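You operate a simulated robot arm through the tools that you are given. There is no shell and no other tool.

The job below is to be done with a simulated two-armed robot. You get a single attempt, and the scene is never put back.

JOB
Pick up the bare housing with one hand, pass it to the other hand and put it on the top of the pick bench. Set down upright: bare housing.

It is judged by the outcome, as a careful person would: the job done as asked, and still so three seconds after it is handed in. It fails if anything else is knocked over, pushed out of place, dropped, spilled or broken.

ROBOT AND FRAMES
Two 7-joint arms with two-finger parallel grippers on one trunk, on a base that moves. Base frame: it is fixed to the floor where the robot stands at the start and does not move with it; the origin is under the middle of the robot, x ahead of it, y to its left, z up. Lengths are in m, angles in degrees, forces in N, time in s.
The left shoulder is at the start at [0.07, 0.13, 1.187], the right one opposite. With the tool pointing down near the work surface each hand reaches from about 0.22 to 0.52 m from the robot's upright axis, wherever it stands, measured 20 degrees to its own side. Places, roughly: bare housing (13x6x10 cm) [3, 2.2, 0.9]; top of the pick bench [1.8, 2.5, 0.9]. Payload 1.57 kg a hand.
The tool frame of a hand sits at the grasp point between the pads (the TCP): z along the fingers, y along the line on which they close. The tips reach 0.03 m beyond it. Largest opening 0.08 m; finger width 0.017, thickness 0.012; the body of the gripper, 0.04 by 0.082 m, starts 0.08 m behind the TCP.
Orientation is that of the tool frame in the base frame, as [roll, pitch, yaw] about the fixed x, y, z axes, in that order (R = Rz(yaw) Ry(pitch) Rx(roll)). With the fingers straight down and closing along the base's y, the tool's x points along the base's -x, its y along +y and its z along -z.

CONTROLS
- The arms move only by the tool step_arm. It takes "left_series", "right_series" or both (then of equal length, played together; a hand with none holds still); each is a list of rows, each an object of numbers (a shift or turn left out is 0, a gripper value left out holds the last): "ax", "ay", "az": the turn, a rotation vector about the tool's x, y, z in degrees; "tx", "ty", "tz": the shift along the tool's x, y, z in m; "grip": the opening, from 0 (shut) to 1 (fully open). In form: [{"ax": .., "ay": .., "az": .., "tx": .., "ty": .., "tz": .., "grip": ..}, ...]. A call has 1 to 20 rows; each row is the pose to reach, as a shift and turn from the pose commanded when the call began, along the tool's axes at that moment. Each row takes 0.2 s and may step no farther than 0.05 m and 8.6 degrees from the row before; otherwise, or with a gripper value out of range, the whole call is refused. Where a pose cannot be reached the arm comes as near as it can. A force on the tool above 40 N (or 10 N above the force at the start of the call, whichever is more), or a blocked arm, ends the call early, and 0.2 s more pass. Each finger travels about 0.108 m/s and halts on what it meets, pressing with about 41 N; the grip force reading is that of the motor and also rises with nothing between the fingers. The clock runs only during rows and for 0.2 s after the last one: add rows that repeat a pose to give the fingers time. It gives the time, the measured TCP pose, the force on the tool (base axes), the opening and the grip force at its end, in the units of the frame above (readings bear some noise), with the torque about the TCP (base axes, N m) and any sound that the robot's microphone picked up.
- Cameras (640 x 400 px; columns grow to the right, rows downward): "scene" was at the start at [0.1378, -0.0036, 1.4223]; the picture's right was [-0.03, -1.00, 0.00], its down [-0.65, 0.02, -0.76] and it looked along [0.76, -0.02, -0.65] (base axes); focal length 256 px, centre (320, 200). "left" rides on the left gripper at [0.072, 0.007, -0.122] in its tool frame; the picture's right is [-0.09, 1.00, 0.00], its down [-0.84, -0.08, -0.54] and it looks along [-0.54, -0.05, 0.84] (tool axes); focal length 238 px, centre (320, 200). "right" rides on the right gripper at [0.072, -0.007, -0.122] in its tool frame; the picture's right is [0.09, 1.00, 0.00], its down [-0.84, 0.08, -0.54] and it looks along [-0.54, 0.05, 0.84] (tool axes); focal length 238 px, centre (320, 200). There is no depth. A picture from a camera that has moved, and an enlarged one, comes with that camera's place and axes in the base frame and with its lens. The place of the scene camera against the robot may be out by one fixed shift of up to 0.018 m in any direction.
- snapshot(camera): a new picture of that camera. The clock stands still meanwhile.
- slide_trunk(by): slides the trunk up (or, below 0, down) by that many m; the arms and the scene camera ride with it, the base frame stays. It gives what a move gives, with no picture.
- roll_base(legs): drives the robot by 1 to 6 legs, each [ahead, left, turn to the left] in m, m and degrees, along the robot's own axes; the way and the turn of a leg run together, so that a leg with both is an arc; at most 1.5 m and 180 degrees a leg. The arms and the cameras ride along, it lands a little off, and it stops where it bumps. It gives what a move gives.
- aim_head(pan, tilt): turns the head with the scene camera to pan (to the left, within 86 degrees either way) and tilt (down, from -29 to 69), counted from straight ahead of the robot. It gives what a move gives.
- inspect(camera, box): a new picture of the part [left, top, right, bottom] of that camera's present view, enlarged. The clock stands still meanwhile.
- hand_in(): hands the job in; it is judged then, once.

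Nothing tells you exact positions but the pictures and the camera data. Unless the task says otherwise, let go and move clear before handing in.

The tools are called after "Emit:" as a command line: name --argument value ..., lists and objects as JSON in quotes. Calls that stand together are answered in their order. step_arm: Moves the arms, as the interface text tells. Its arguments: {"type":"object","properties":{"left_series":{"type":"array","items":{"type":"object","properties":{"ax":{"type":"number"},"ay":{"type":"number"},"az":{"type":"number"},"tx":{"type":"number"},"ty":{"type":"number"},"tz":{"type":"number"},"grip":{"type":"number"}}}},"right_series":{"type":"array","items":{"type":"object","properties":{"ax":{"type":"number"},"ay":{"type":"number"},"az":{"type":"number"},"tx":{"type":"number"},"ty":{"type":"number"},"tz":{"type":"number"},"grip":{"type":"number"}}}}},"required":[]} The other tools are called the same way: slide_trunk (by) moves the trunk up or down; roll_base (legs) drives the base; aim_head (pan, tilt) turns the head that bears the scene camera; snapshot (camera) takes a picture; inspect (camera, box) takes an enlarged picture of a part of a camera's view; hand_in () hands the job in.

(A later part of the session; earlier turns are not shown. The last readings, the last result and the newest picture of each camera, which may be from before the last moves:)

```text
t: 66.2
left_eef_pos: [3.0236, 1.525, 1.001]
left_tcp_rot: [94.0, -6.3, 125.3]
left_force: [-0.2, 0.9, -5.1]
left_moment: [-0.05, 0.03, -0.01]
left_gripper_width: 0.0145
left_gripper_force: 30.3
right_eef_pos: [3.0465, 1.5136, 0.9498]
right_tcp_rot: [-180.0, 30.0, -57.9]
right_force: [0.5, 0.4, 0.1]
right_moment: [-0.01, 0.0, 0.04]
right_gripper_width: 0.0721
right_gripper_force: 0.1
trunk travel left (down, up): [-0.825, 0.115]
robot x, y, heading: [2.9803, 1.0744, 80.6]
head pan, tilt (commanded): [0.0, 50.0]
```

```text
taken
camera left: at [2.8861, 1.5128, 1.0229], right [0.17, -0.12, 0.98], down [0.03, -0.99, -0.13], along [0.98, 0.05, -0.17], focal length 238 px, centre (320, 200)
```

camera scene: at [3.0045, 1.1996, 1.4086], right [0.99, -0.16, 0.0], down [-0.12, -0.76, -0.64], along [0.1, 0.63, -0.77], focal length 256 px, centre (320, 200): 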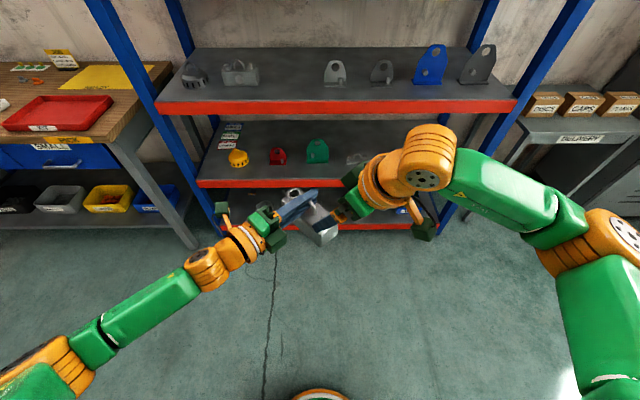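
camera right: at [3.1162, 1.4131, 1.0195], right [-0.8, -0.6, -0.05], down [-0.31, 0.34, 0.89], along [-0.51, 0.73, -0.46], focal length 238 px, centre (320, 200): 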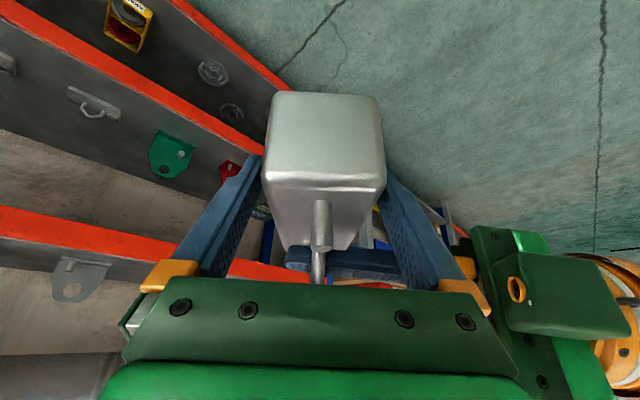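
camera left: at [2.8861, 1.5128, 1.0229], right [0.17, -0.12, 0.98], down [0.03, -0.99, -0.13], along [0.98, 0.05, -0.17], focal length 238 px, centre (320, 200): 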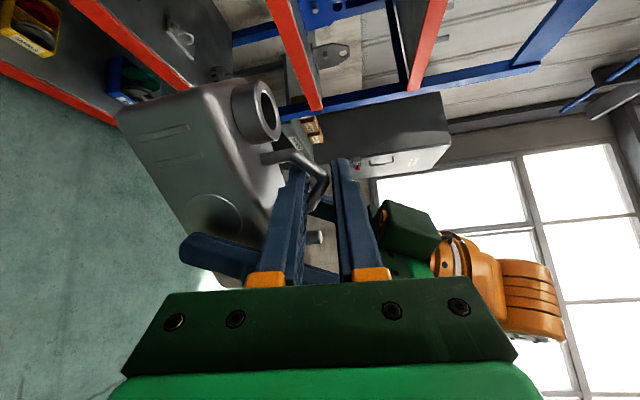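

Emit:
step_arm --right_series '[{"grip": 0.84}, {"grip": 0.79}, {"grip": 0.75}, {"grip": 0.71}, {"grip": 0.65}, {"grip": 0.5}, {"grip": 0.2}, {"grip": 0}, {"grip": 0}, {"grip": 0}]'

Emit:
snapshot --camera "left"

Emit:
inspect --camera "left" --box '[100, 60, 360, 300]'

```text
t: 68.4
left_eef_pos: [3.0251, 1.5264, 1.0004]
left_tcp_rot: [94.0, -6.3, 125.3]
left_force: [8.2, 6.6, -7.7]
left_moment: [-0.14, 0.3, 0.01]
left_gripper_width: 0.0148
left_gripper_force: 30.9
right_eef_pos: [3.0451, 1.5141, 0.9495]
right_tcp_rot: [179.9, 30.0, -57.9]
right_force: [-7.9, -6.8, 2.8]
right_moment: [0.48, -0.6, 0.26]
right_gripper_width: 0.0561
right_gripper_force: 41.3
trunk travel left (down, up): [-0.825, 0.115]
robot x, y, heading: [2.9814, 1.074, 80.8]
head pan, tilt (commanded): [0.0, 50.0]
```

```text
taken
camera left: at [2.8861, 1.5128, 1.0229], right [0.17, -0.12, 0.98], down [0.03, -0.99, -0.13], along [0.98, 0.05, -0.17], focal length 238 px, centre (320, 200)
```

left: 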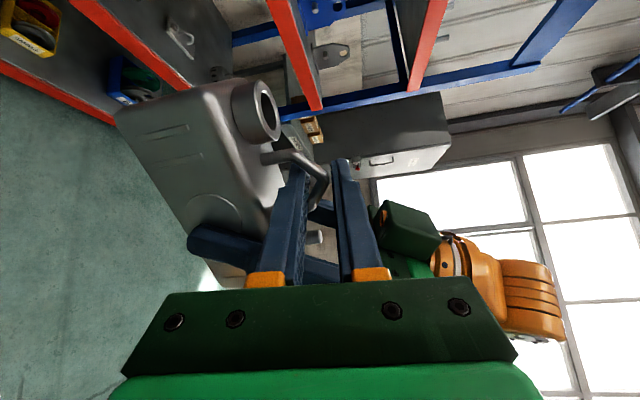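

```text
1.67 times, centred on (230, 180) of left
camera zoom: at [2.8861, 1.5128, 1.0229], right [0.17, -0.12, 0.98], down [0.03, -0.99, -0.13], along [0.98, 0.05, -0.17], focal length 397 px, centre (470, 233)
```

zoom: 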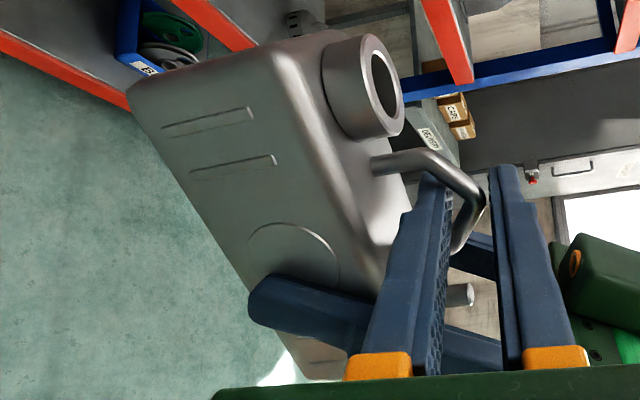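

The right fingertips now stay just above the underside and the right hand holds at 41 N. I release the left hand slowly to a 26 mm opening, then check before withdrawing.

Emit:
step_arm --left_series '[{"grip": 0.19}, {"grip": 0.22}, {"grip": 0.26}, {"grip": 0.3}, {"grip": 0.32}, {"grip": 0.32}]' --right_series '[{"grip": 0}, {"grip": 0}, {"grip": 0}, {"grip": 0}, {"grip": 0}, {"grip": 0}]'

Emit:
inspect --camera "left" --box '[100, 60, 360, 300]'

Emit:
snapshot --camera "right"

Emit:
inspect --camera "scene" --box '[240, 160, 400, 260]'

```text
t: 69.8
left_eef_pos: [3.0247, 1.525, 0.9995]
left_tcp_rot: [94.0, -6.3, 125.3]
left_force: [0.6, 0.4, 0.6]
left_moment: [-0.04, -0.01, 0.01]
left_gripper_width: 0.0253
left_gripper_force: 0.1
right_eef_pos: [3.0455, 1.5146, 0.951]
right_tcp_rot: [-180.0, 30.0, -57.9]
right_force: [-0.5, 0.9, -0.8]
right_moment: [-0.11, -0.05, -0.01]
right_gripper_width: 0.056
right_gripper_force: 40.5
trunk travel left (down, up): [-0.825, 0.115]
robot x, y, heading: [2.9805, 1.0722, 80.8]
head pan, tilt (commanded): [0.0, 50.0]
```

```text
1.67 times, centred on (230, 180) of left
camera zoom: at [2.8861, 1.5128, 1.023], right [0.17, -0.12, 0.98], down [0.03, -0.99, -0.13], along [0.98, 0.05, -0.17], focal length 397 px, centre (470, 233)
```

zoom: 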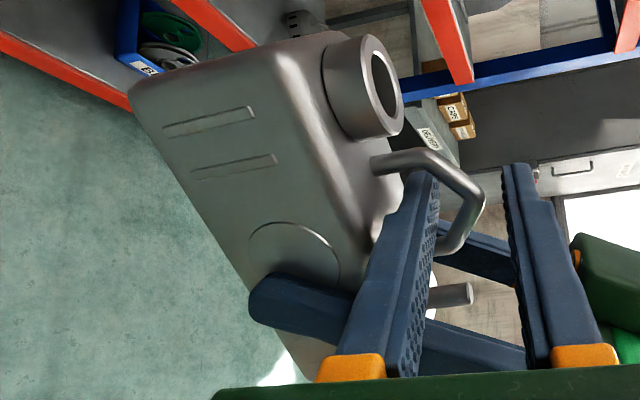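

```text
taken
camera right: at [3.1162, 1.4131, 1.0194], right [-0.8, -0.6, -0.05], down [-0.31, 0.34, 0.89], along [-0.51, 0.73, -0.46], focal length 238 px, centre (320, 200)
```

right: 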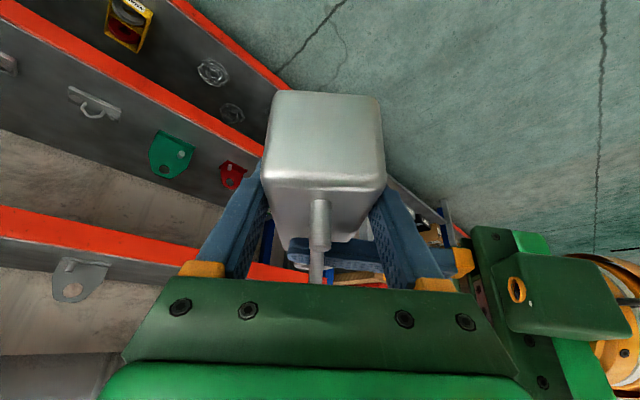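

```text
4.00 times, centred on (320, 210) of scene
camera zoom: at [3.0039, 1.1999, 1.4086], right [0.99, -0.16, 0.0], down [-0.12, -0.76, -0.64], along [0.1, 0.63, -0.77], focal length 1023 px, centre (320, 160)
```

zoom: 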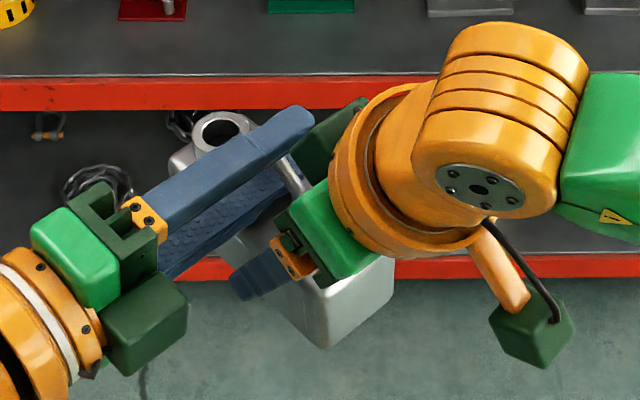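

The left fingers are free of the rod and the housing stays put in the right hand. I withdraw the left hand a first 25 mm straight back and check the forces.

Emit:
step_arm --left_series '[{"tz": -0.008}, {"tz": -0.016}, {"tz": -0.025}, {"tz": -0.025}]'

Emit:
inspect --camera "left" --box '[100, 60, 360, 300]'

```text
t: 70.8
left_eef_pos: [3.0056, 1.5127, 1.0039]
left_tcp_rot: [94.0, -6.4, 125.3]
left_force: [0.7, 0.5, 0.1]
left_moment: [0.02, 0.01, 0.0]
left_gripper_width: 0.0254
left_gripper_force: 0.1
right_eef_pos: [3.046, 1.5144, 0.9488]
right_tcp_rot: [-179.9, 30.1, -57.9]
right_force: [0.6, -0.1, 0.3]
right_moment: [-0.11, -0.08, 0.0]
right_gripper_width: 0.0561
right_gripper_force: 41.2
trunk travel left (down, up): [-0.825, 0.115]
robot x, y, heading: [2.9812, 1.0747, 80.7]
head pan, tilt (commanded): [0.0, 50.0]
```

```text
1.67 times, centred on (230, 180) of left
camera zoom: at [2.8665, 1.4991, 1.0258], right [0.17, -0.12, 0.98], down [0.03, -0.99, -0.13], along [0.98, 0.05, -0.17], focal length 397 px, centre (470, 233)
```

zoom: 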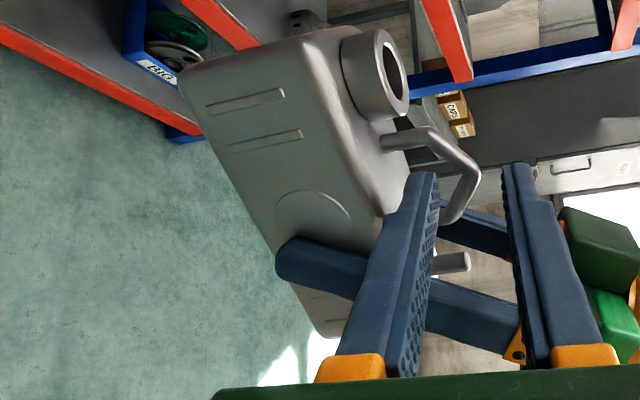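

Emit:
step_arm --left_series '[{"tz": -0.025, "grip": 0.32}, {"tz": -0.05}, {"tz": -0.075}, {"tz": -0.1}, {"tz": -0.1, "az": -6.4}]'

Emit:
snapshot --camera "scene"

Emit:
snapshot --camera "left"

```text
t: 72.0
left_eef_pos: [2.9244, 1.4544, 1.0105]
left_tcp_rot: [94.1, 0.1, 125.8]
left_force: [-0.6, 0.8, 0.2]
left_moment: [-0.01, 0.01, 0.01]
left_gripper_width: 0.0256
left_gripper_force: 0.0
right_eef_pos: [3.0453, 1.5123, 0.9492]
right_tcp_rot: [180.0, 29.9, -58.1]
right_force: [0.2, 0.3, 0.3]
right_moment: [-0.09, -0.05, 0.01]
right_gripper_width: 0.0557
right_gripper_force: 41.3
trunk travel left (down, up): [-0.825, 0.115]
robot x, y, heading: [2.9823, 1.076, 80.8]
head pan, tilt (commanded): [0.0, 50.0]
```

```text
taken
camera scene: at [3.004, 1.2002, 1.4086], right [0.99, -0.16, 0.0], down [-0.12, -0.76, -0.64], along [0.1, 0.63, -0.77], focal length 256 px, centre (320, 200)
```

scene: 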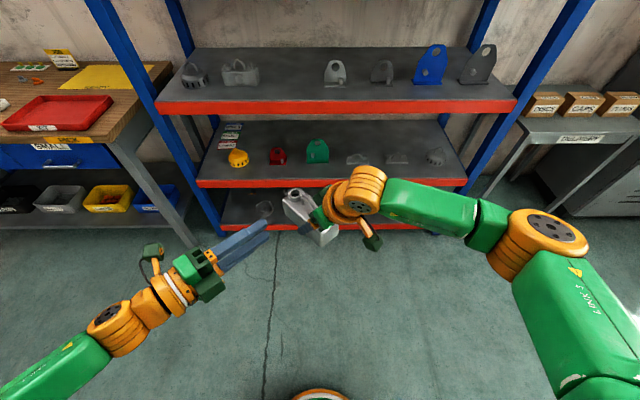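

```text
taken
camera left: at [2.7853, 1.4411, 1.0252], right [0.11, -0.03, 0.99], down [0.05, -1.0, -0.04], along [0.99, 0.05, -0.11], focal length 238 px, centre (320, 200)
```

left: 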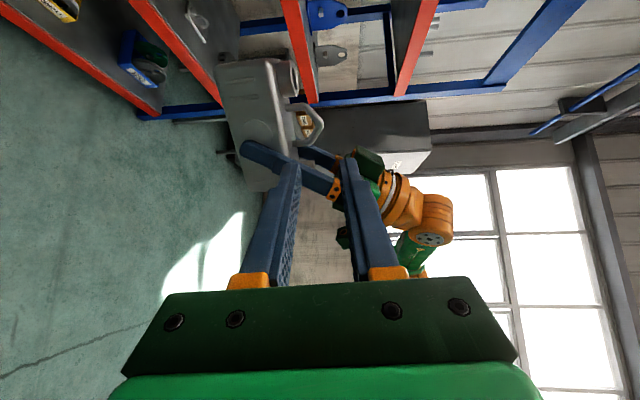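

The handover is done: the right hand alone holds the housing. I fold the left hand away—roll it back, then point it down—moving it left and up, away from the housing.

Emit:
step_arm --left_series '[{"tx": 0.004, "ty": 0.005, "tz": -0.004, "az": -8.2}, {"tx": 0.008, "ty": 0.01, "tz": -0.008, "az": -16.4}, {"tx": 0.012, "ty": 0.015, "tz": -0.012, "az": -24.6}, {"tx": 0.016, "ty": 0.02, "tz": -0.016, "az": -32.8}, {"tx": 0.02, "ty": 0.025, "tz": -0.02, "az": -41}, {"tx": 0.024, "ty": 0.03, "tz": -0.024, "az": -49.2}, {"tx": 0.028, "ty": 0.035, "tz": -0.028, "az": -57.4}, {"tx": 0.032, "ty": 0.04, "tz": -0.032, "az": -65.6}, {"tx": 0.036, "ty": 0.045, "tz": -0.036, "az": -73.8}, {"tx": 0.04, "ty": 0.05, "tz": -0.04, "az": -82}, {"tx": 0.0424, "ty": 0.05, "tz": -0.0424, "az": -90}]'

Emit:
step_arm --left_series '[{"ay": 7.8}, {"ay": 15.6}, {"ay": 23.4}, {"ay": 31.2}, {"ay": 39}, {"ay": 46.8}, {"ay": 54.6}, {"ay": 62.4}, {"ay": 70.2}, {"ay": 78}, {"ay": 86}, {"ay": 86}]'

Emit:
snapshot --camera "scene"

Emit:
snapshot --camera "left"

```text
t: 74.4
left_eef_pos: [2.8674, 1.4641, 1.0606]
left_tcp_rot: [-177.1, 86.0, -141.4]
left_force: [0.4, -0.6, -0.2]
left_moment: [-0.02, -0.05, 0.01]
left_gripper_width: 0.0256
left_gripper_force: 0.1
right_eef_pos: [3.0452, 1.5141, 0.9507]
right_tcp_rot: [180.0, 30.0, -57.9]
right_force: [0.4, 0.1, 1.4]
right_moment: [-0.1, -0.07, 0.02]
right_gripper_width: 0.0558
right_gripper_force: 40.9
trunk travel left (down, up): [-0.825, 0.115]
robot x, y, heading: [2.981, 1.0753, 80.6]
head pan, tilt (commanded): [0.0, 50.0]
```

```text
t: 77.0
left_eef_pos: [2.8566, 1.468, 1.0619]
left_tcp_rot: [-179.7, 0.0, -144.2]
left_force: [0.8, 0.5, 0.7]
left_moment: [-0.02, -0.02, -0.02]
left_gripper_width: 0.0257
left_gripper_force: 0.0
left hand out of reach, approached as far as the arm can: row 2, 5, 6, 11, 12
right_eef_pos: [3.0453, 1.5124, 0.9502]
right_tcp_rot: [-179.9, 29.9, -57.9]
right_force: [-0.8, -0.6, -0.2]
right_moment: [-0.05, -0.1, 0.02]
right_gripper_width: 0.0557
right_gripper_force: 40.8
trunk travel left (down, up): [-0.825, 0.115]
robot x, y, heading: [2.9828, 1.0759, 80.5]
head pan, tilt (commanded): [0.0, 50.0]
```

```text
taken
camera scene: at [3.0037, 1.1997, 1.4086], right [0.99, -0.16, 0.0], down [-0.12, -0.76, -0.64], along [0.1, 0.63, -0.77], focal length 256 px, centre (320, 200)
```

scene: 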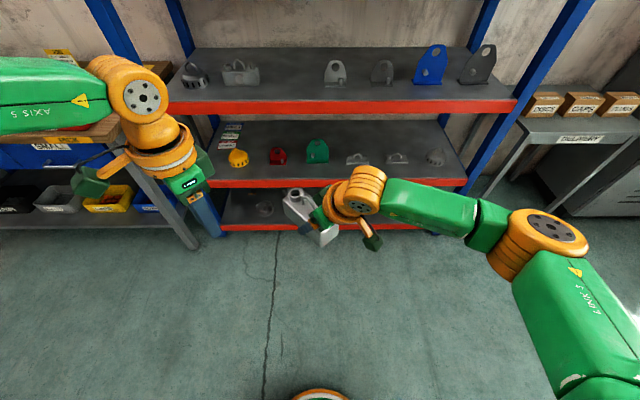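

```text
taken
camera left: at [2.7964, 1.4323, 1.1848], right [-0.51, 0.86, 0.0], down [0.72, 0.43, 0.54], along [0.47, 0.27, -0.84], focal length 238 px, centre (320, 200)
```

left: 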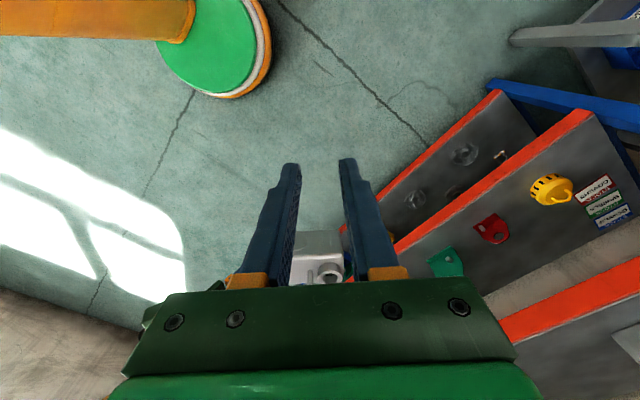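

The left hand is folded tool-down and clear. I raise it further, lift the trunk 0.11 m for clearance, and check how the housing sits in the right hand before driving to the bench.

Emit:
step_arm --left_series '[{"tz": -0.04}, {"tz": -0.08}, {"tz": -0.12}, {"tz": -0.14}]'

Emit:
slide_trunk --by 0.11

Emit:
snapshot --camera "scene"

Emit:
snapshot --camera "right"

Emit:
inspect --camera "scene" --box '[240, 160, 400, 260]'

```text
t: 78.0
left_eef_pos: [2.8535, 1.4656, 1.202]
left_tcp_rot: [-179.8, 0.0, -144.2]
left_force: [0.5, 0.2, 0.3]
left_moment: [0.02, 0.01, 0.01]
left_gripper_width: 0.0256
left_gripper_force: 0.1
left hand out of reach, approached as far as the arm can: row 4
right_eef_pos: [3.0464, 1.5132, 0.9495]
right_tcp_rot: [179.9, 30.1, -57.8]
right_force: [-0.8, -1.0, 0.6]
right_moment: [-0.1, -0.05, -0.02]
right_gripper_width: 0.056
right_gripper_force: 41.3
trunk travel left (down, up): [-0.825, 0.115]
robot x, y, heading: [2.9814, 1.0759, 80.7]
head pan, tilt (commanded): [0.0, 50.0]
```

```text
t: 79.4
left_eef_pos: [2.8537, 1.4653, 1.3117]
left_tcp_rot: [-180.0, 0.0, -144.3]
left_force: [-0.2, -0.3, -0.1]
left_moment: [0.0, 0.02, -0.02]
left_gripper_width: 0.0255
left_gripper_force: 0.0
right_eef_pos: [3.0456, 1.5135, 1.06]
right_tcp_rot: [-180.0, 30.0, -58.0]
right_force: [-0.3, -0.1, -5.2]
right_moment: [-0.12, -0.04, 0.02]
right_gripper_width: 0.0558
right_gripper_force: 41.0
trunk travel left (down, up): [-0.935, 0.005]
robot x, y, heading: [2.9829, 1.0743, 80.7]
head pan, tilt (commanded): [0.0, 50.0]
```

```text
taken
camera scene: at [3.0038, 1.2001, 1.5186], right [0.99, -0.16, 0.0], down [-0.12, -0.76, -0.64], along [0.1, 0.63, -0.77], focal length 256 px, centre (320, 200)
```

scene: 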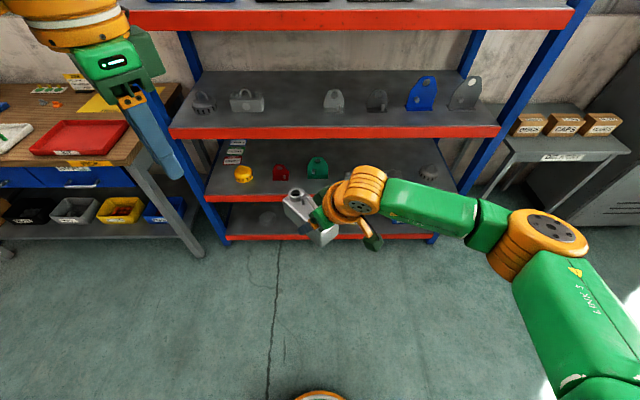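

```text
taken
camera right: at [3.1162, 1.4132, 1.1294], right [-0.8, -0.6, -0.05], down [-0.31, 0.34, 0.89], along [-0.51, 0.73, -0.46], focal length 238 px, centre (320, 200)
```

right: 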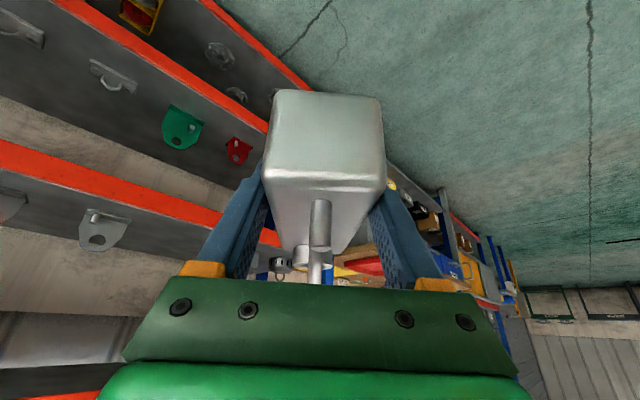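

```text
4.00 times, centred on (320, 210) of scene
camera zoom: at [3.0038, 1.2001, 1.5186], right [0.99, -0.16, 0.0], down [-0.12, -0.76, -0.64], along [0.1, 0.63, -0.77], focal length 1023 px, centre (320, 160)
```

zoom: 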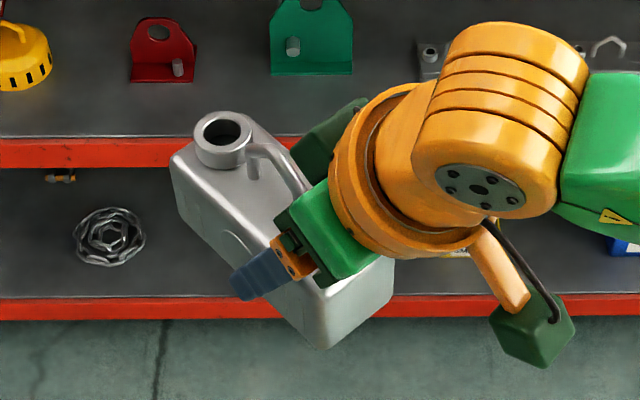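

The weight now reads on the right hand and the housing is steady. I turn square to the bench and drive left to a viewing spot in front of it, staying about 0.9 m off.

Emit:
roll_base --legs '[[0, 0, 9.3], [0, 1.35, 0]]'

Emit:
aim_head --pan 0 --tilt 30

Emit:
snapshot --camera "scene"

```text
t: 86.9
left_eef_pos: [1.4289, 1.455, 1.3122]
left_tcp_rot: [179.9, 0.1, -135.8]
left_force: [-0.2, 0.5, 0.2]
left_moment: [0.0, 0.04, -0.02]
left_gripper_width: 0.0254
left_gripper_force: 0.1
right_eef_pos: [1.6122, 1.532, 1.0593]
right_tcp_rot: [179.8, 29.9, -49.4]
right_force: [0.3, -0.8, -4.5]
right_moment: [-0.09, -0.06, 0.0]
right_gripper_width: 0.056
right_gripper_force: 41.1
trunk travel left (down, up): [-0.935, 0.005]
robot x, y, heading: [1.6129, 1.0829, 89.4]
head pan, tilt (commanded): [0.0, 50.0]
```

```text
t: 87.7
left_eef_pos: [1.4303, 1.4549, 1.3125]
left_tcp_rot: [-179.9, 0.1, -135.8]
left_force: [-0.8, 0.3, -0.2]
left_moment: [-0.01, -0.01, 0.01]
left_gripper_width: 0.0258
left_gripper_force: 0.0
right_eef_pos: [1.6116, 1.5331, 1.0597]
right_tcp_rot: [-180.0, 30.0, -49.4]
right_force: [0.2, -0.6, -5.3]
right_moment: [-0.09, -0.06, 0.01]
right_gripper_width: 0.0554
right_gripper_force: 40.7
trunk travel left (down, up): [-0.935, 0.005]
robot x, y, heading: [1.6104, 1.0886, 89.1]
head pan, tilt (commanded): [0.0, 30.0]
```

```text
taken
camera scene: at [1.6168, 1.2286, 1.5481], right [1.0, -0.01, 0.0], down [-0.01, -0.5, -0.86], along [0.01, 0.86, -0.5], focal length 256 px, centre (320, 200)
```

scene: 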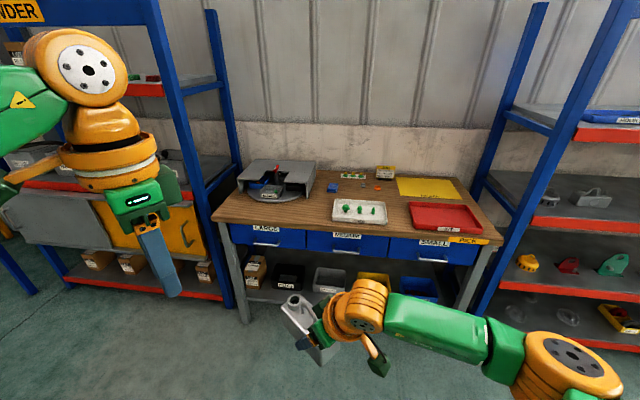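

Emit:
inspect --camera "scene" --box '[200, 140, 360, 240]'

Emit:
inspect --camera "scene" --box '[340, 150, 500, 250]'

Emit:
inspect --camera "scene" --box '[240, 260, 400, 380]'

```text
4.00 times, centred on (280, 190) of scene
camera zoom: at [1.6168, 1.2286, 1.5481], right [1.0, -0.01, 0.0], down [-0.01, -0.5, -0.86], along [0.01, 0.86, -0.5], focal length 1023 px, centre (480, 240)
```

zoom: 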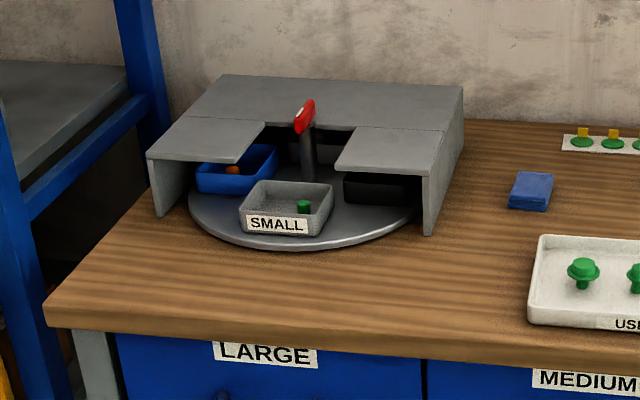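

```text
4.00 times, centred on (420, 200) of scene
camera zoom: at [1.6168, 1.2286, 1.5481], right [1.0, -0.01, 0.0], down [-0.01, -0.5, -0.86], along [0.01, 0.86, -0.5], focal length 1023 px, centre (-80, 200)
```

zoom: 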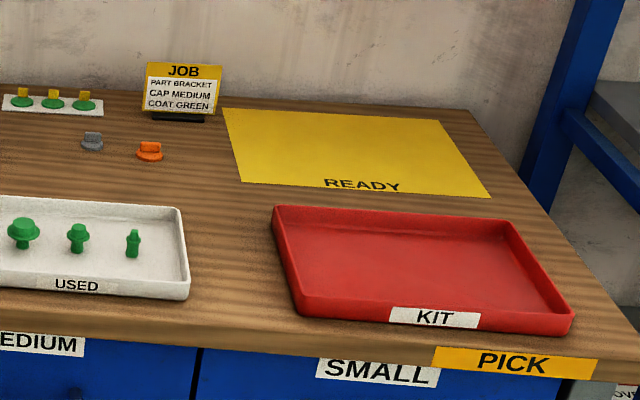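

```text
3.33 times, centred on (320, 320) of scene
camera zoom: at [1.6168, 1.2286, 1.5481], right [1.0, -0.01, 0.0], down [-0.01, -0.5, -0.86], along [0.01, 0.86, -0.5], focal length 852 px, centre (320, -200)
```

zoom: 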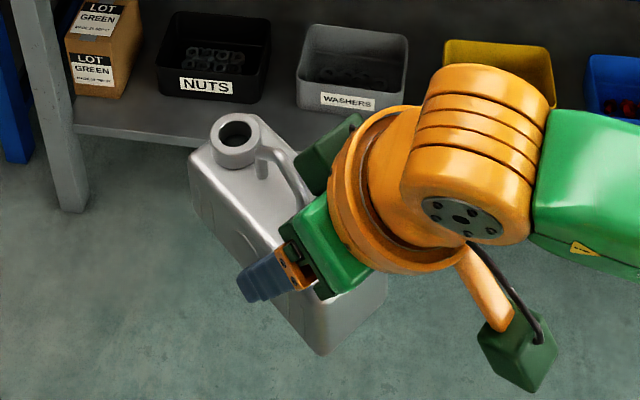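

The bench's front-left wood (around [1.55, 2.28]) is bare: turntable behind, USED tray to the right, bench edge near y 2.17. I drive most of the way there with the housing high above everything, then re-measure.

Emit:
roll_base --legs '[[0.5, 0.05, 0]]'

Emit:
aim_head --pan 0 --tilt 45

Emit:
snapshot --camera "scene"

Emit:
snapshot --camera "left"

Emit:
snapshot --camera "right"

```text
t: 90.7
left_eef_pos: [1.3954, 1.9572, 1.3134]
left_tcp_rot: [180.0, 0.2, -136.5]
left_force: [0.8, 1.4, 0.2]
left_moment: [0.01, 0.0, 0.02]
left_gripper_width: 0.0256
left_gripper_force: 0.2
right_eef_pos: [1.5783, 2.0326, 1.0615]
right_tcp_rot: [179.9, 30.2, -50.0]
right_force: [-0.6, 0.1, -5.5]
right_moment: [-0.1, -0.07, -0.02]
right_gripper_width: 0.056
right_gripper_force: 41.3
trunk travel left (down, up): [-0.935, 0.005]
robot x, y, heading: [1.5744, 1.593, 88.4]
head pan, tilt (commanded): [0.0, 30.0]
```

```text
t: 91.5
left_eef_pos: [1.3948, 1.9591, 1.3114]
left_tcp_rot: [-179.8, 0.0, -136.5]
left_force: [-0.8, 0.9, 0.1]
left_moment: [-0.01, -0.02, 0.0]
left_gripper_width: 0.0253
left_gripper_force: 0.0
right_eef_pos: [1.5779, 2.0332, 1.0599]
right_tcp_rot: [179.9, 30.0, -50.0]
right_force: [0.1, -0.4, -5.0]
right_moment: [-0.11, -0.07, 0.03]
right_gripper_width: 0.0559
right_gripper_force: 41.1
trunk travel left (down, up): [-0.935, 0.005]
robot x, y, heading: [1.5756, 1.5886, 88.7]
head pan, tilt (commanded): [0.0, 45.0]
```

```text
taken
camera scene: at [1.5799, 1.7211, 1.5256], right [1.0, -0.03, 0.0], down [-0.02, -0.71, -0.71], along [0.02, 0.71, -0.71], focal length 256 px, centre (320, 200)
```

scene: 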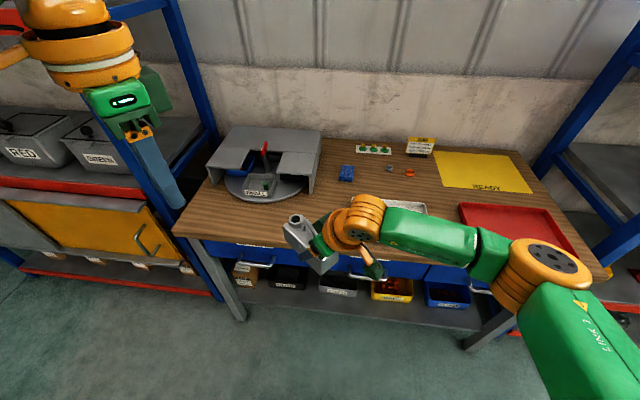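

```text
taken
camera left: at [1.3395, 1.9152, 1.4336], right [-0.62, 0.79, 0.0], down [0.66, 0.52, 0.54], along [0.43, 0.34, -0.84], focal length 238 px, centre (320, 200)
```

left: 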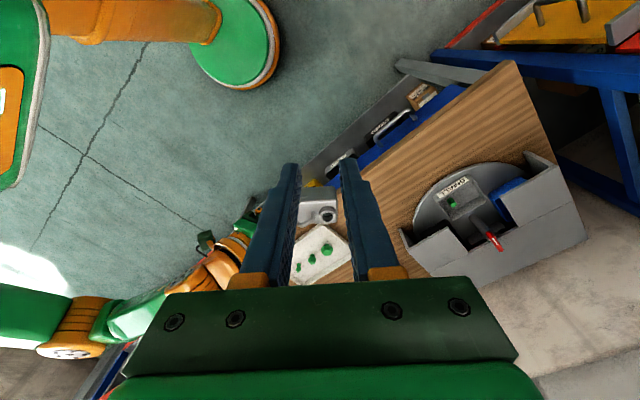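

```text
taken
camera right: at [1.6623, 1.9437, 1.1294], right [-0.71, -0.7, -0.05], down [-0.35, 0.3, 0.89], along [-0.61, 0.65, -0.46], focal length 238 px, centre (320, 200)
```

right: 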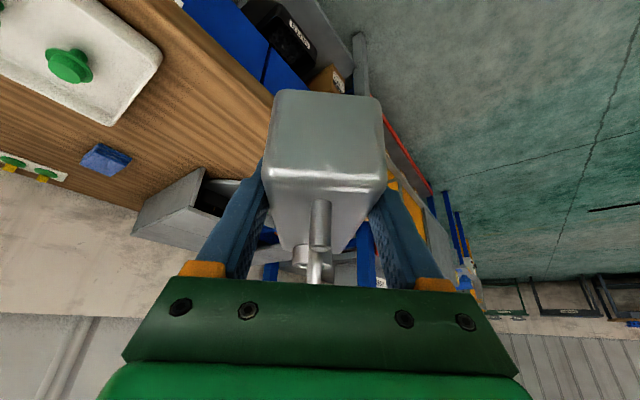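

Wrist views confirm: bench edge y≈2.175 near x 1.55, turntable edge near [1.50, 2.38], USED tray from x≈1.68, bench top z≈0.85–0.865. I drive the last 0.225 m so the housing is over about [1.56, 2.275], still high.

Emit:
roll_base --legs '[[0.225, 0.005, 0]]'

Emit:
slide_trunk --by -0.1

Emit:
snapshot --camera "scene"

Emit:
snapshot --camera "right"

Emit:
snapshot --camera "left"

```text
t: 93.2
left_eef_pos: [1.3938, 2.1815, 1.3128]
left_tcp_rot: [180.0, 0.3, -136.2]
left_force: [0.5, -0.3, -0.5]
left_moment: [0.05, -0.01, 0.0]
left_gripper_width: 0.0253
left_gripper_force: 0.2
right_eef_pos: [1.5759, 2.2579, 1.0609]
right_tcp_rot: [-180.0, 30.2, -49.8]
right_force: [0.2, -0.7, -4.2]
right_moment: [-0.09, -0.07, 0.01]
right_gripper_width: 0.0557
right_gripper_force: 40.9
trunk travel left (down, up): [-0.935, 0.005]
robot x, y, heading: [1.5723, 1.8179, 88.7]
head pan, tilt (commanded): [0.0, 45.0]
```

```text
t: 94.5
left_eef_pos: [1.3934, 2.1863, 1.2118]
left_tcp_rot: [180.0, 0.1, -136.3]
left_force: [0.8, -0.1, 1.3]
left_moment: [0.03, -0.03, 0.04]
left_gripper_width: 0.0255
left_gripper_force: 0.1
right_eef_pos: [1.5761, 2.261, 0.9593]
right_tcp_rot: [-180.0, 30.1, -49.8]
right_force: [-0.4, -0.4, -4.6]
right_moment: [-0.11, -0.07, -0.03]
right_gripper_width: 0.0557
right_gripper_force: 41.0
trunk travel left (down, up): [-0.835, 0.105]
robot x, y, heading: [1.5749, 1.8173, 88.6]
head pan, tilt (commanded): [0.0, 45.0]
```

```text
taken
camera scene: at [1.5796, 1.9486, 1.4256], right [1.0, -0.02, 0.0], down [-0.01, -0.71, -0.71], along [0.01, 0.71, -0.71], focal length 256 px, centre (320, 200)
```

scene: 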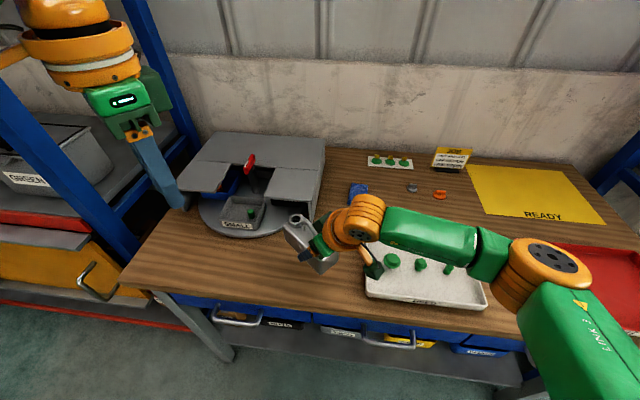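

```text
taken
camera right: at [1.6606, 2.1717, 1.0295], right [-0.71, -0.7, -0.05], down [-0.35, 0.3, 0.89], along [-0.61, 0.65, -0.46], focal length 238 px, centre (320, 200)
```

right: 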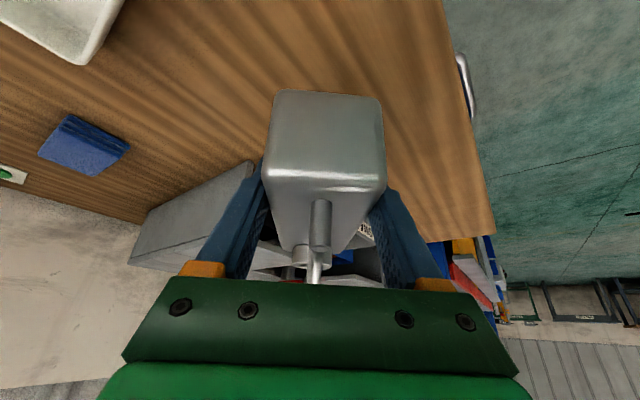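

```text
taken
camera left: at [1.338, 2.1414, 1.3337], right [-0.62, 0.78, 0.0], down [0.66, 0.52, 0.54], along [0.43, 0.34, -0.84], focal length 238 px, centre (320, 200)
```

left: 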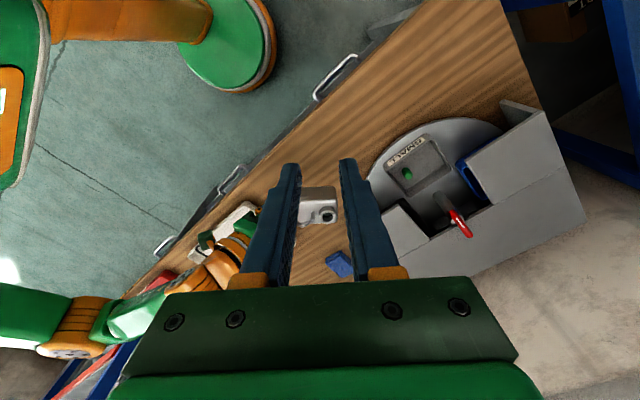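

The housing hangs over bare wood, 6–7 cm clear of the turntable, sorter and tray. I lower it 35 mm and check the view from the side before the final descent.

Emit:
step_arm --right_series '[{"tx": 0.005, "tz": 0.0087, "grip": 0}, {"tx": 0.01, "tz": 0.0173, "grip": 0}, {"tx": 0.015, "tz": 0.026, "grip": 0}, {"tx": 0.0175, "tz": 0.0303, "grip": 0}, {"tx": 0.0175, "tz": 0.0303, "grip": 0}]'

Emit:
inspect --camera "scene" --box '[240, 180, 400, 290]'

Emit:
inspect --camera "left" --box '[250, 140, 400, 290]'

Emit:
snapshot --camera "right"

```text
t: 95.7
left_eef_pos: [1.3932, 2.1862, 1.211]
left_tcp_rot: [-179.9, 0.1, -136.2]
left_force: [0.5, -0.4, -0.5]
left_moment: [-0.02, 0.02, 0.01]
left_gripper_width: 0.0255
left_gripper_force: 0.0
right_eef_pos: [1.5772, 2.2608, 0.9243]
right_tcp_rot: [179.9, 30.0, -49.8]
right_force: [-0.2, 0.1, -4.6]
right_moment: [-0.05, -0.1, 0.02]
right_gripper_width: 0.0555
right_gripper_force: 40.8
trunk travel left (down, up): [-0.835, 0.105]
robot x, y, heading: [1.5755, 1.8155, 88.9]
head pan, tilt (commanded): [0.0, 45.0]
```

```text
3.64 times, centred on (320, 235) of scene
camera zoom: at [1.5795, 1.949, 1.4255], right [1.0, -0.02, 0.0], down [-0.01, -0.71, -0.71], along [0.01, 0.71, -0.71], focal length 930 px, centre (320, 73)
```

zoom: 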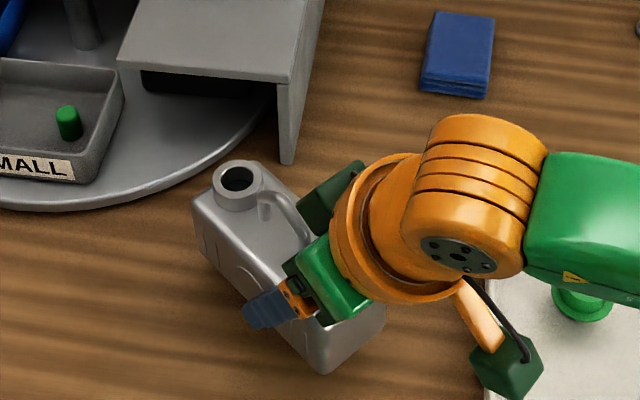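

```text
2.67 times, centred on (325, 215) of left
camera zoom: at [1.338, 2.1418, 1.3336], right [-0.62, 0.78, 0.0], down [0.66, 0.52, 0.54], along [0.43, 0.34, -0.84], focal length 636 px, centre (307, 160)
```

zoom: 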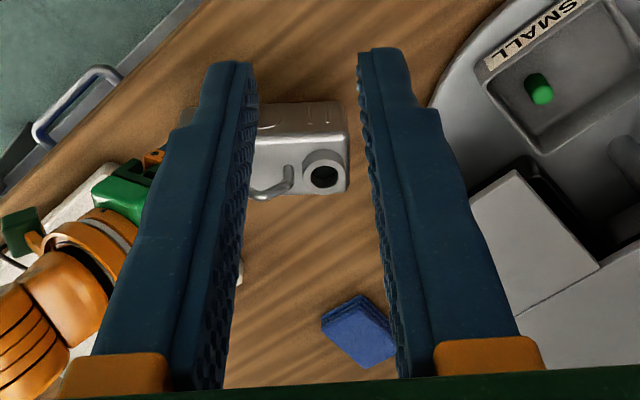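

```text
taken
camera right: at [1.6616, 2.1717, 0.9943], right [-0.71, -0.7, -0.05], down [-0.35, 0.3, 0.89], along [-0.61, 0.64, -0.46], focal length 238 px, centre (320, 200)
```

right: 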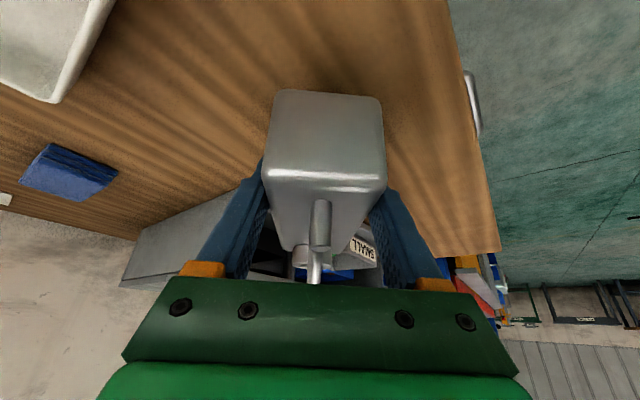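

Clear all round. I continue down in small steps watching the vertical force for contact.

Emit:
step_arm --right_series '[{"tx": 0.003, "tz": 0.0052, "grip": 0}, {"tx": 0.006, "tz": 0.0104, "grip": 0}, {"tx": 0.0085, "tz": 0.0147, "grip": 0}, {"tx": 0.0085, "tz": 0.0147, "grip": 0}]'

Emit:
inspect --camera "right" --box '[220, 60, 420, 260]'

Emit:
inspect --camera "scene" --box '[260, 200, 380, 290]'

```text
t: 96.7
left_eef_pos: [1.3938, 2.1863, 1.2115]
left_tcp_rot: [-179.8, 0.1, -136.2]
left_force: [0.7, 0.2, 0.1]
left_moment: [-0.03, -0.02, 0.0]
left_gripper_width: 0.0257
left_gripper_force: 0.0
right_eef_pos: [1.576, 2.2627, 0.9082]
right_tcp_rot: [179.9, 30.1, -49.8]
right_force: [0.3, 0.2, -4.9]
right_moment: [-0.13, -0.07, -0.04]
right_gripper_width: 0.0556
right_gripper_force: 40.7
trunk travel left (down, up): [-0.835, 0.105]
robot x, y, heading: [1.5745, 1.8169, 88.6]
head pan, tilt (commanded): [0.0, 45.0]
```

```text
2.00 times, centred on (320, 160) of right
camera zoom: at [1.6604, 2.1729, 0.9778], right [-0.71, -0.7, -0.05], down [-0.35, 0.3, 0.89], along [-0.61, 0.64, -0.46], focal length 477 px, centre (320, 280)
```

zoom: 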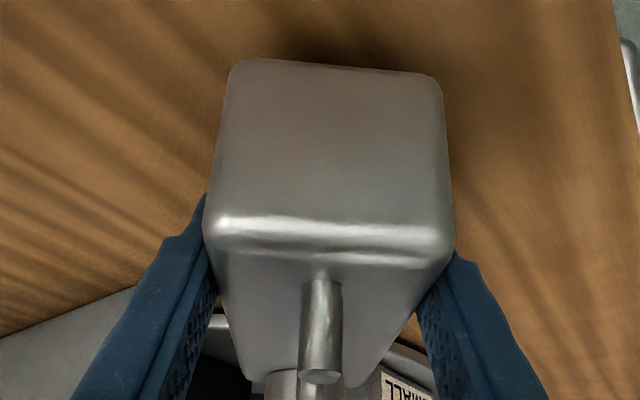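

```text
4.44 times, centred on (320, 245) of scene
camera zoom: at [1.5796, 1.9491, 1.4255], right [1.0, -0.02, 0.0], down [-0.01, -0.71, -0.71], along [0.01, 0.71, -0.71], focal length 1136 px, centre (320, 0)
```

zoom: 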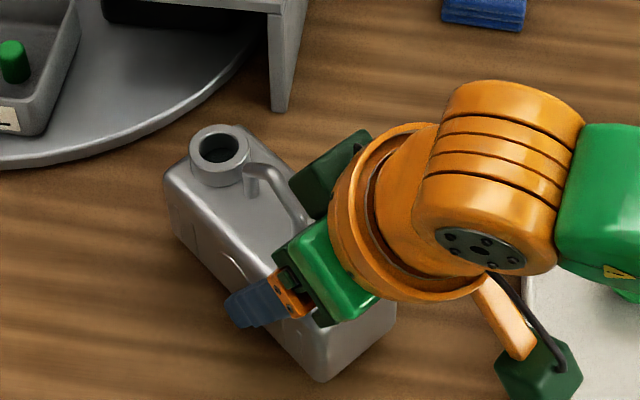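

Emit:
step_arm --right_series '[{"tx": 0.0015, "tz": 0.0026, "grip": 0}, {"tx": 0.003, "tz": 0.0052, "grip": 0}, {"tx": 0.003, "tz": 0.0052, "grip": 0}]'

Emit:
inspect --camera "right" --box '[220, 60, 420, 260]'

```text
t: 97.5
left_eef_pos: [1.3927, 2.1865, 1.2119]
left_tcp_rot: [-179.9, 0.1, -136.2]
left_force: [0.2, 0.0, -0.3]
left_moment: [0.0, 0.0, 0.0]
left_gripper_width: 0.0255
left_gripper_force: 0.2
right_eef_pos: [1.5763, 2.2617, 0.9008]
right_tcp_rot: [179.9, 30.1, -49.8]
right_force: [-0.2, 0.1, -5.3]
right_moment: [-0.08, -0.03, -0.01]
right_gripper_width: 0.0557
right_gripper_force: 40.9
trunk travel left (down, up): [-0.835, 0.105]
robot x, y, heading: [1.5769, 1.8174, 88.8]
head pan, tilt (commanded): [0.0, 45.0]
```

```text
2.00 times, centred on (320, 160) of right
camera zoom: at [1.6608, 2.1729, 0.9711], right [-0.71, -0.7, -0.05], down [-0.35, 0.3, 0.89], along [-0.61, 0.64, -0.46], focal length 477 px, centre (320, 280)
```

zoom: 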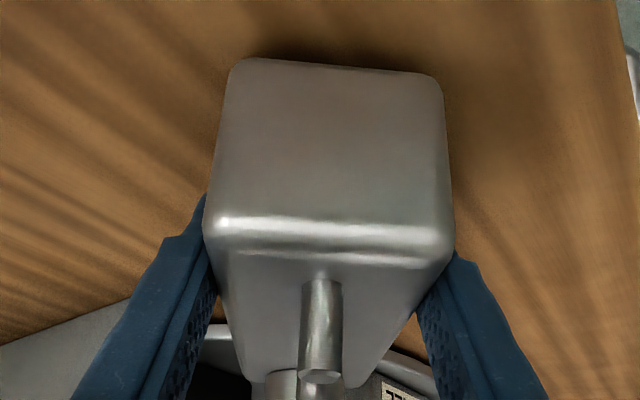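

Emit:
step_arm --right_series '[{"tx": 0.001, "tz": 0.0017, "grip": 0}, {"tx": 0.002, "tz": 0.0035, "grip": 0}, {"tx": 0.002, "tz": 0.0035, "grip": 0}]'

Emit:
step_arm --right_series '[{"tx": 0.0008, "tz": 0.0013, "grip": 0}, {"tx": 0.0015, "tz": 0.0026, "grip": 0}, {"tx": 0.0015, "tz": 0.0026, "grip": 0}]'

Emit:
inspect --camera "right" --box '[220, 60, 420, 260]'

```text
t: 98.3
left_eef_pos: [1.3946, 2.185, 1.211]
left_tcp_rot: [-179.9, 0.2, -136.1]
left_force: [-0.7, -0.1, -0.1]
left_moment: [-0.03, 0.01, -0.02]
left_gripper_width: 0.0256
left_gripper_force: 0.0
right_eef_pos: [1.5769, 2.2617, 0.8986]
right_tcp_rot: [-180.0, 30.3, -49.8]
right_force: [-1.6, 4.6, 8.1]
right_moment: [0.8, 0.98, -0.27]
right_gripper_width: 0.0559
right_gripper_force: 41.5
trunk travel left (down, up): [-0.835, 0.105]
robot x, y, heading: [1.5749, 1.8216, 88.7]
head pan, tilt (commanded): [0.0, 45.0]
```

```text
t: 99.1
left_eef_pos: [1.3942, 2.1835, 1.2134]
left_tcp_rot: [179.8, 0.2, -136.3]
left_force: [0.0, -0.9, -0.1]
left_moment: [-0.03, 0.04, 0.01]
left_gripper_width: 0.0258
left_gripper_force: 0.1
right_eef_pos: [1.5763, 2.2603, 0.8966]
right_tcp_rot: [-179.9, 30.3, -49.7]
right_force: [1.4, 13.5, 31.5]
right_moment: [0.06, 0.05, -0.07]
right_gripper_width: 0.0559
right_gripper_force: 41.1
trunk travel left (down, up): [-0.835, 0.105]
robot x, y, heading: [1.575, 1.8191, 88.9]
head pan, tilt (commanded): [0.0, 45.0]
```

```text
2.00 times, centred on (320, 160) of right
camera zoom: at [1.6613, 2.1705, 0.9652], right [-0.71, -0.7, -0.05], down [-0.35, 0.29, 0.89], along [-0.61, 0.65, -0.45], focal length 477 px, centre (320, 280)
```

zoom: 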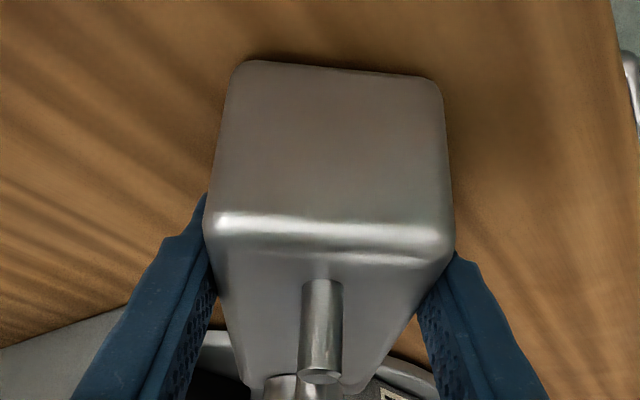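

Contact: one end touched first and then the housing seated flat (moment back to zero, about 31 N pressing). I ease the pressing off by about 2.4 mm before letting go.

Emit:
step_arm --right_series '[{"tx": -0.0012, "tz": -0.0021, "grip": 0}, {"tx": -0.0012, "tz": -0.0021, "grip": 0}]'

Emit:
snapshot --camera "left"

Emit:
inspect --camera "scene" --box '[260, 200, 380, 290]'

```text
t: 99.7
left_eef_pos: [1.3939, 2.1846, 1.2123]
left_tcp_rot: [179.9, 0.2, -136.2]
left_force: [-0.6, 0.0, 0.3]
left_moment: [-0.02, 0.03, 0.01]
left_gripper_width: 0.0254
left_gripper_force: 0.0
right_eef_pos: [1.5764, 2.2588, 0.8957]
right_tcp_rot: [-180.0, 29.9, -49.7]
right_force: [1.4, -0.2, 4.5]
right_moment: [0.68, 0.18, -0.17]
right_gripper_width: 0.056
right_gripper_force: 40.6
trunk travel left (down, up): [-0.835, 0.105]
robot x, y, heading: [1.5708, 1.8166, 88.9]
head pan, tilt (commanded): [0.0, 45.0]
```

```text
taken
camera left: at [1.3388, 2.139, 1.3341], right [-0.62, 0.78, 0.0], down [0.66, 0.52, 0.54], along [0.42, 0.34, -0.84], focal length 238 px, centre (320, 200)
```

left: 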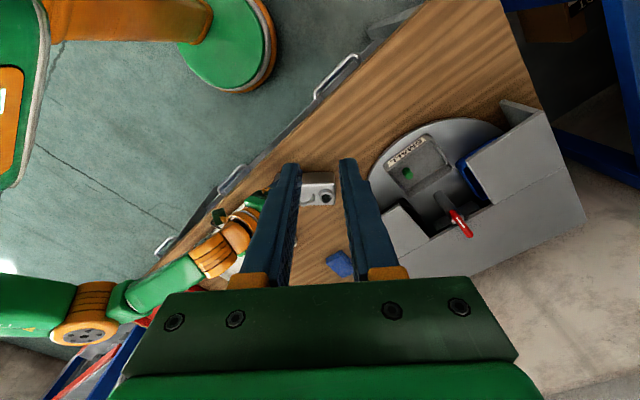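

```text
4.44 times, centred on (320, 245) of scene
camera zoom: at [1.5804, 1.9461, 1.4255], right [1.0, -0.02, 0.0], down [-0.02, -0.71, -0.71], along [0.01, 0.71, -0.71], focal length 1136 px, centre (320, 0)
```

zoom: 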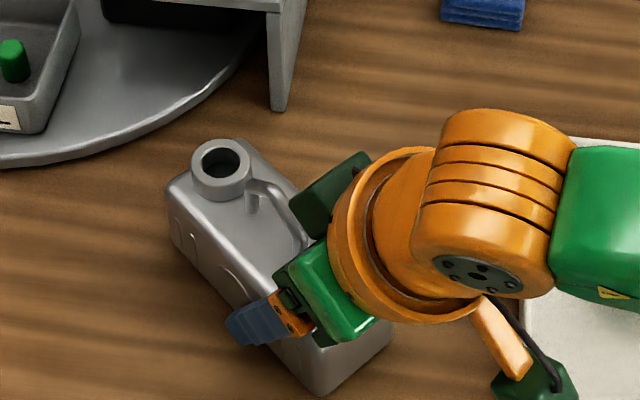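

The pressing force is down to a few newtons and the housing rests on the bench. I open the right hand slowly.

Emit:
step_arm --right_series '[{"grip": 0.7}, {"grip": 0.73}, {"grip": 0.77}, {"grip": 0.82}, {"grip": 0.88}, {"grip": 0.94}, {"grip": 1}, {"grip": 1}]'

Emit:
snapshot --camera "right"

Emit:
inspect --camera "scene" --box '[260, 200, 380, 290]'

```text
t: 101.5
left_eef_pos: [1.3935, 2.1852, 1.2123]
left_tcp_rot: [-179.9, 0.2, -136.2]
left_force: [-0.1, 0.5, 0.0]
left_moment: [0.0, 0.0, -0.01]
left_gripper_width: 0.0255
left_gripper_force: 0.0
right_eef_pos: [1.575, 2.2593, 0.8969]
right_tcp_rot: [-179.9, 29.9, -49.7]
right_force: [0.6, -0.1, -0.5]
right_moment: [-0.07, 0.0, 0.0]
right_gripper_width: 0.0799
right_gripper_force: 0.1
trunk travel left (down, up): [-0.835, 0.105]
robot x, y, heading: [1.5773, 1.8206, 88.8]
head pan, tilt (commanded): [0.0, 45.0]
```

```text
taken
camera right: at [1.6601, 2.1707, 0.9662], right [-0.71, -0.7, -0.05], down [-0.35, 0.3, 0.89], along [-0.61, 0.65, -0.46], focal length 238 px, centre (320, 200)
```

right: 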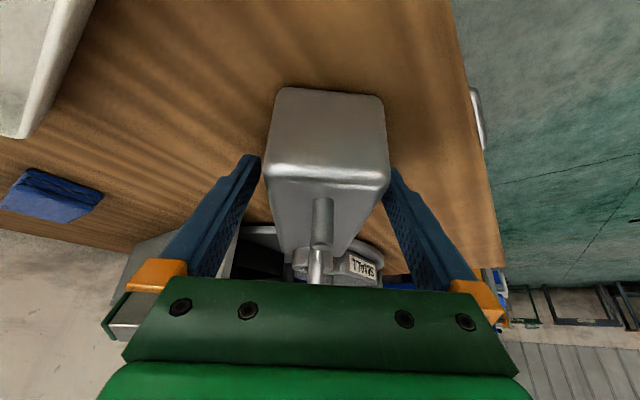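

```text
4.44 times, centred on (320, 245) of scene
camera zoom: at [1.5796, 1.9477, 1.4257], right [1.0, -0.02, 0.0], down [-0.01, -0.71, -0.71], along [0.01, 0.71, -0.71], focal length 1136 px, centre (320, 0)
```

zoom: 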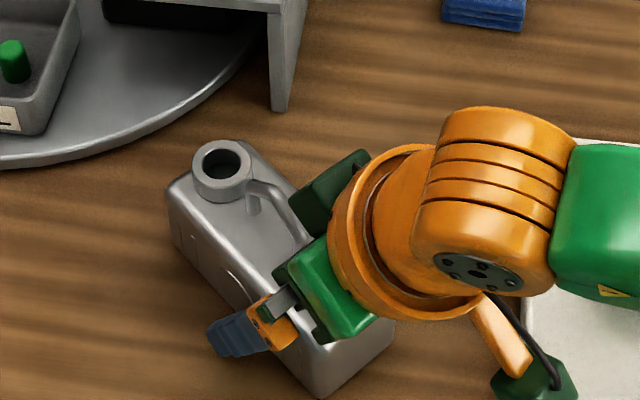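

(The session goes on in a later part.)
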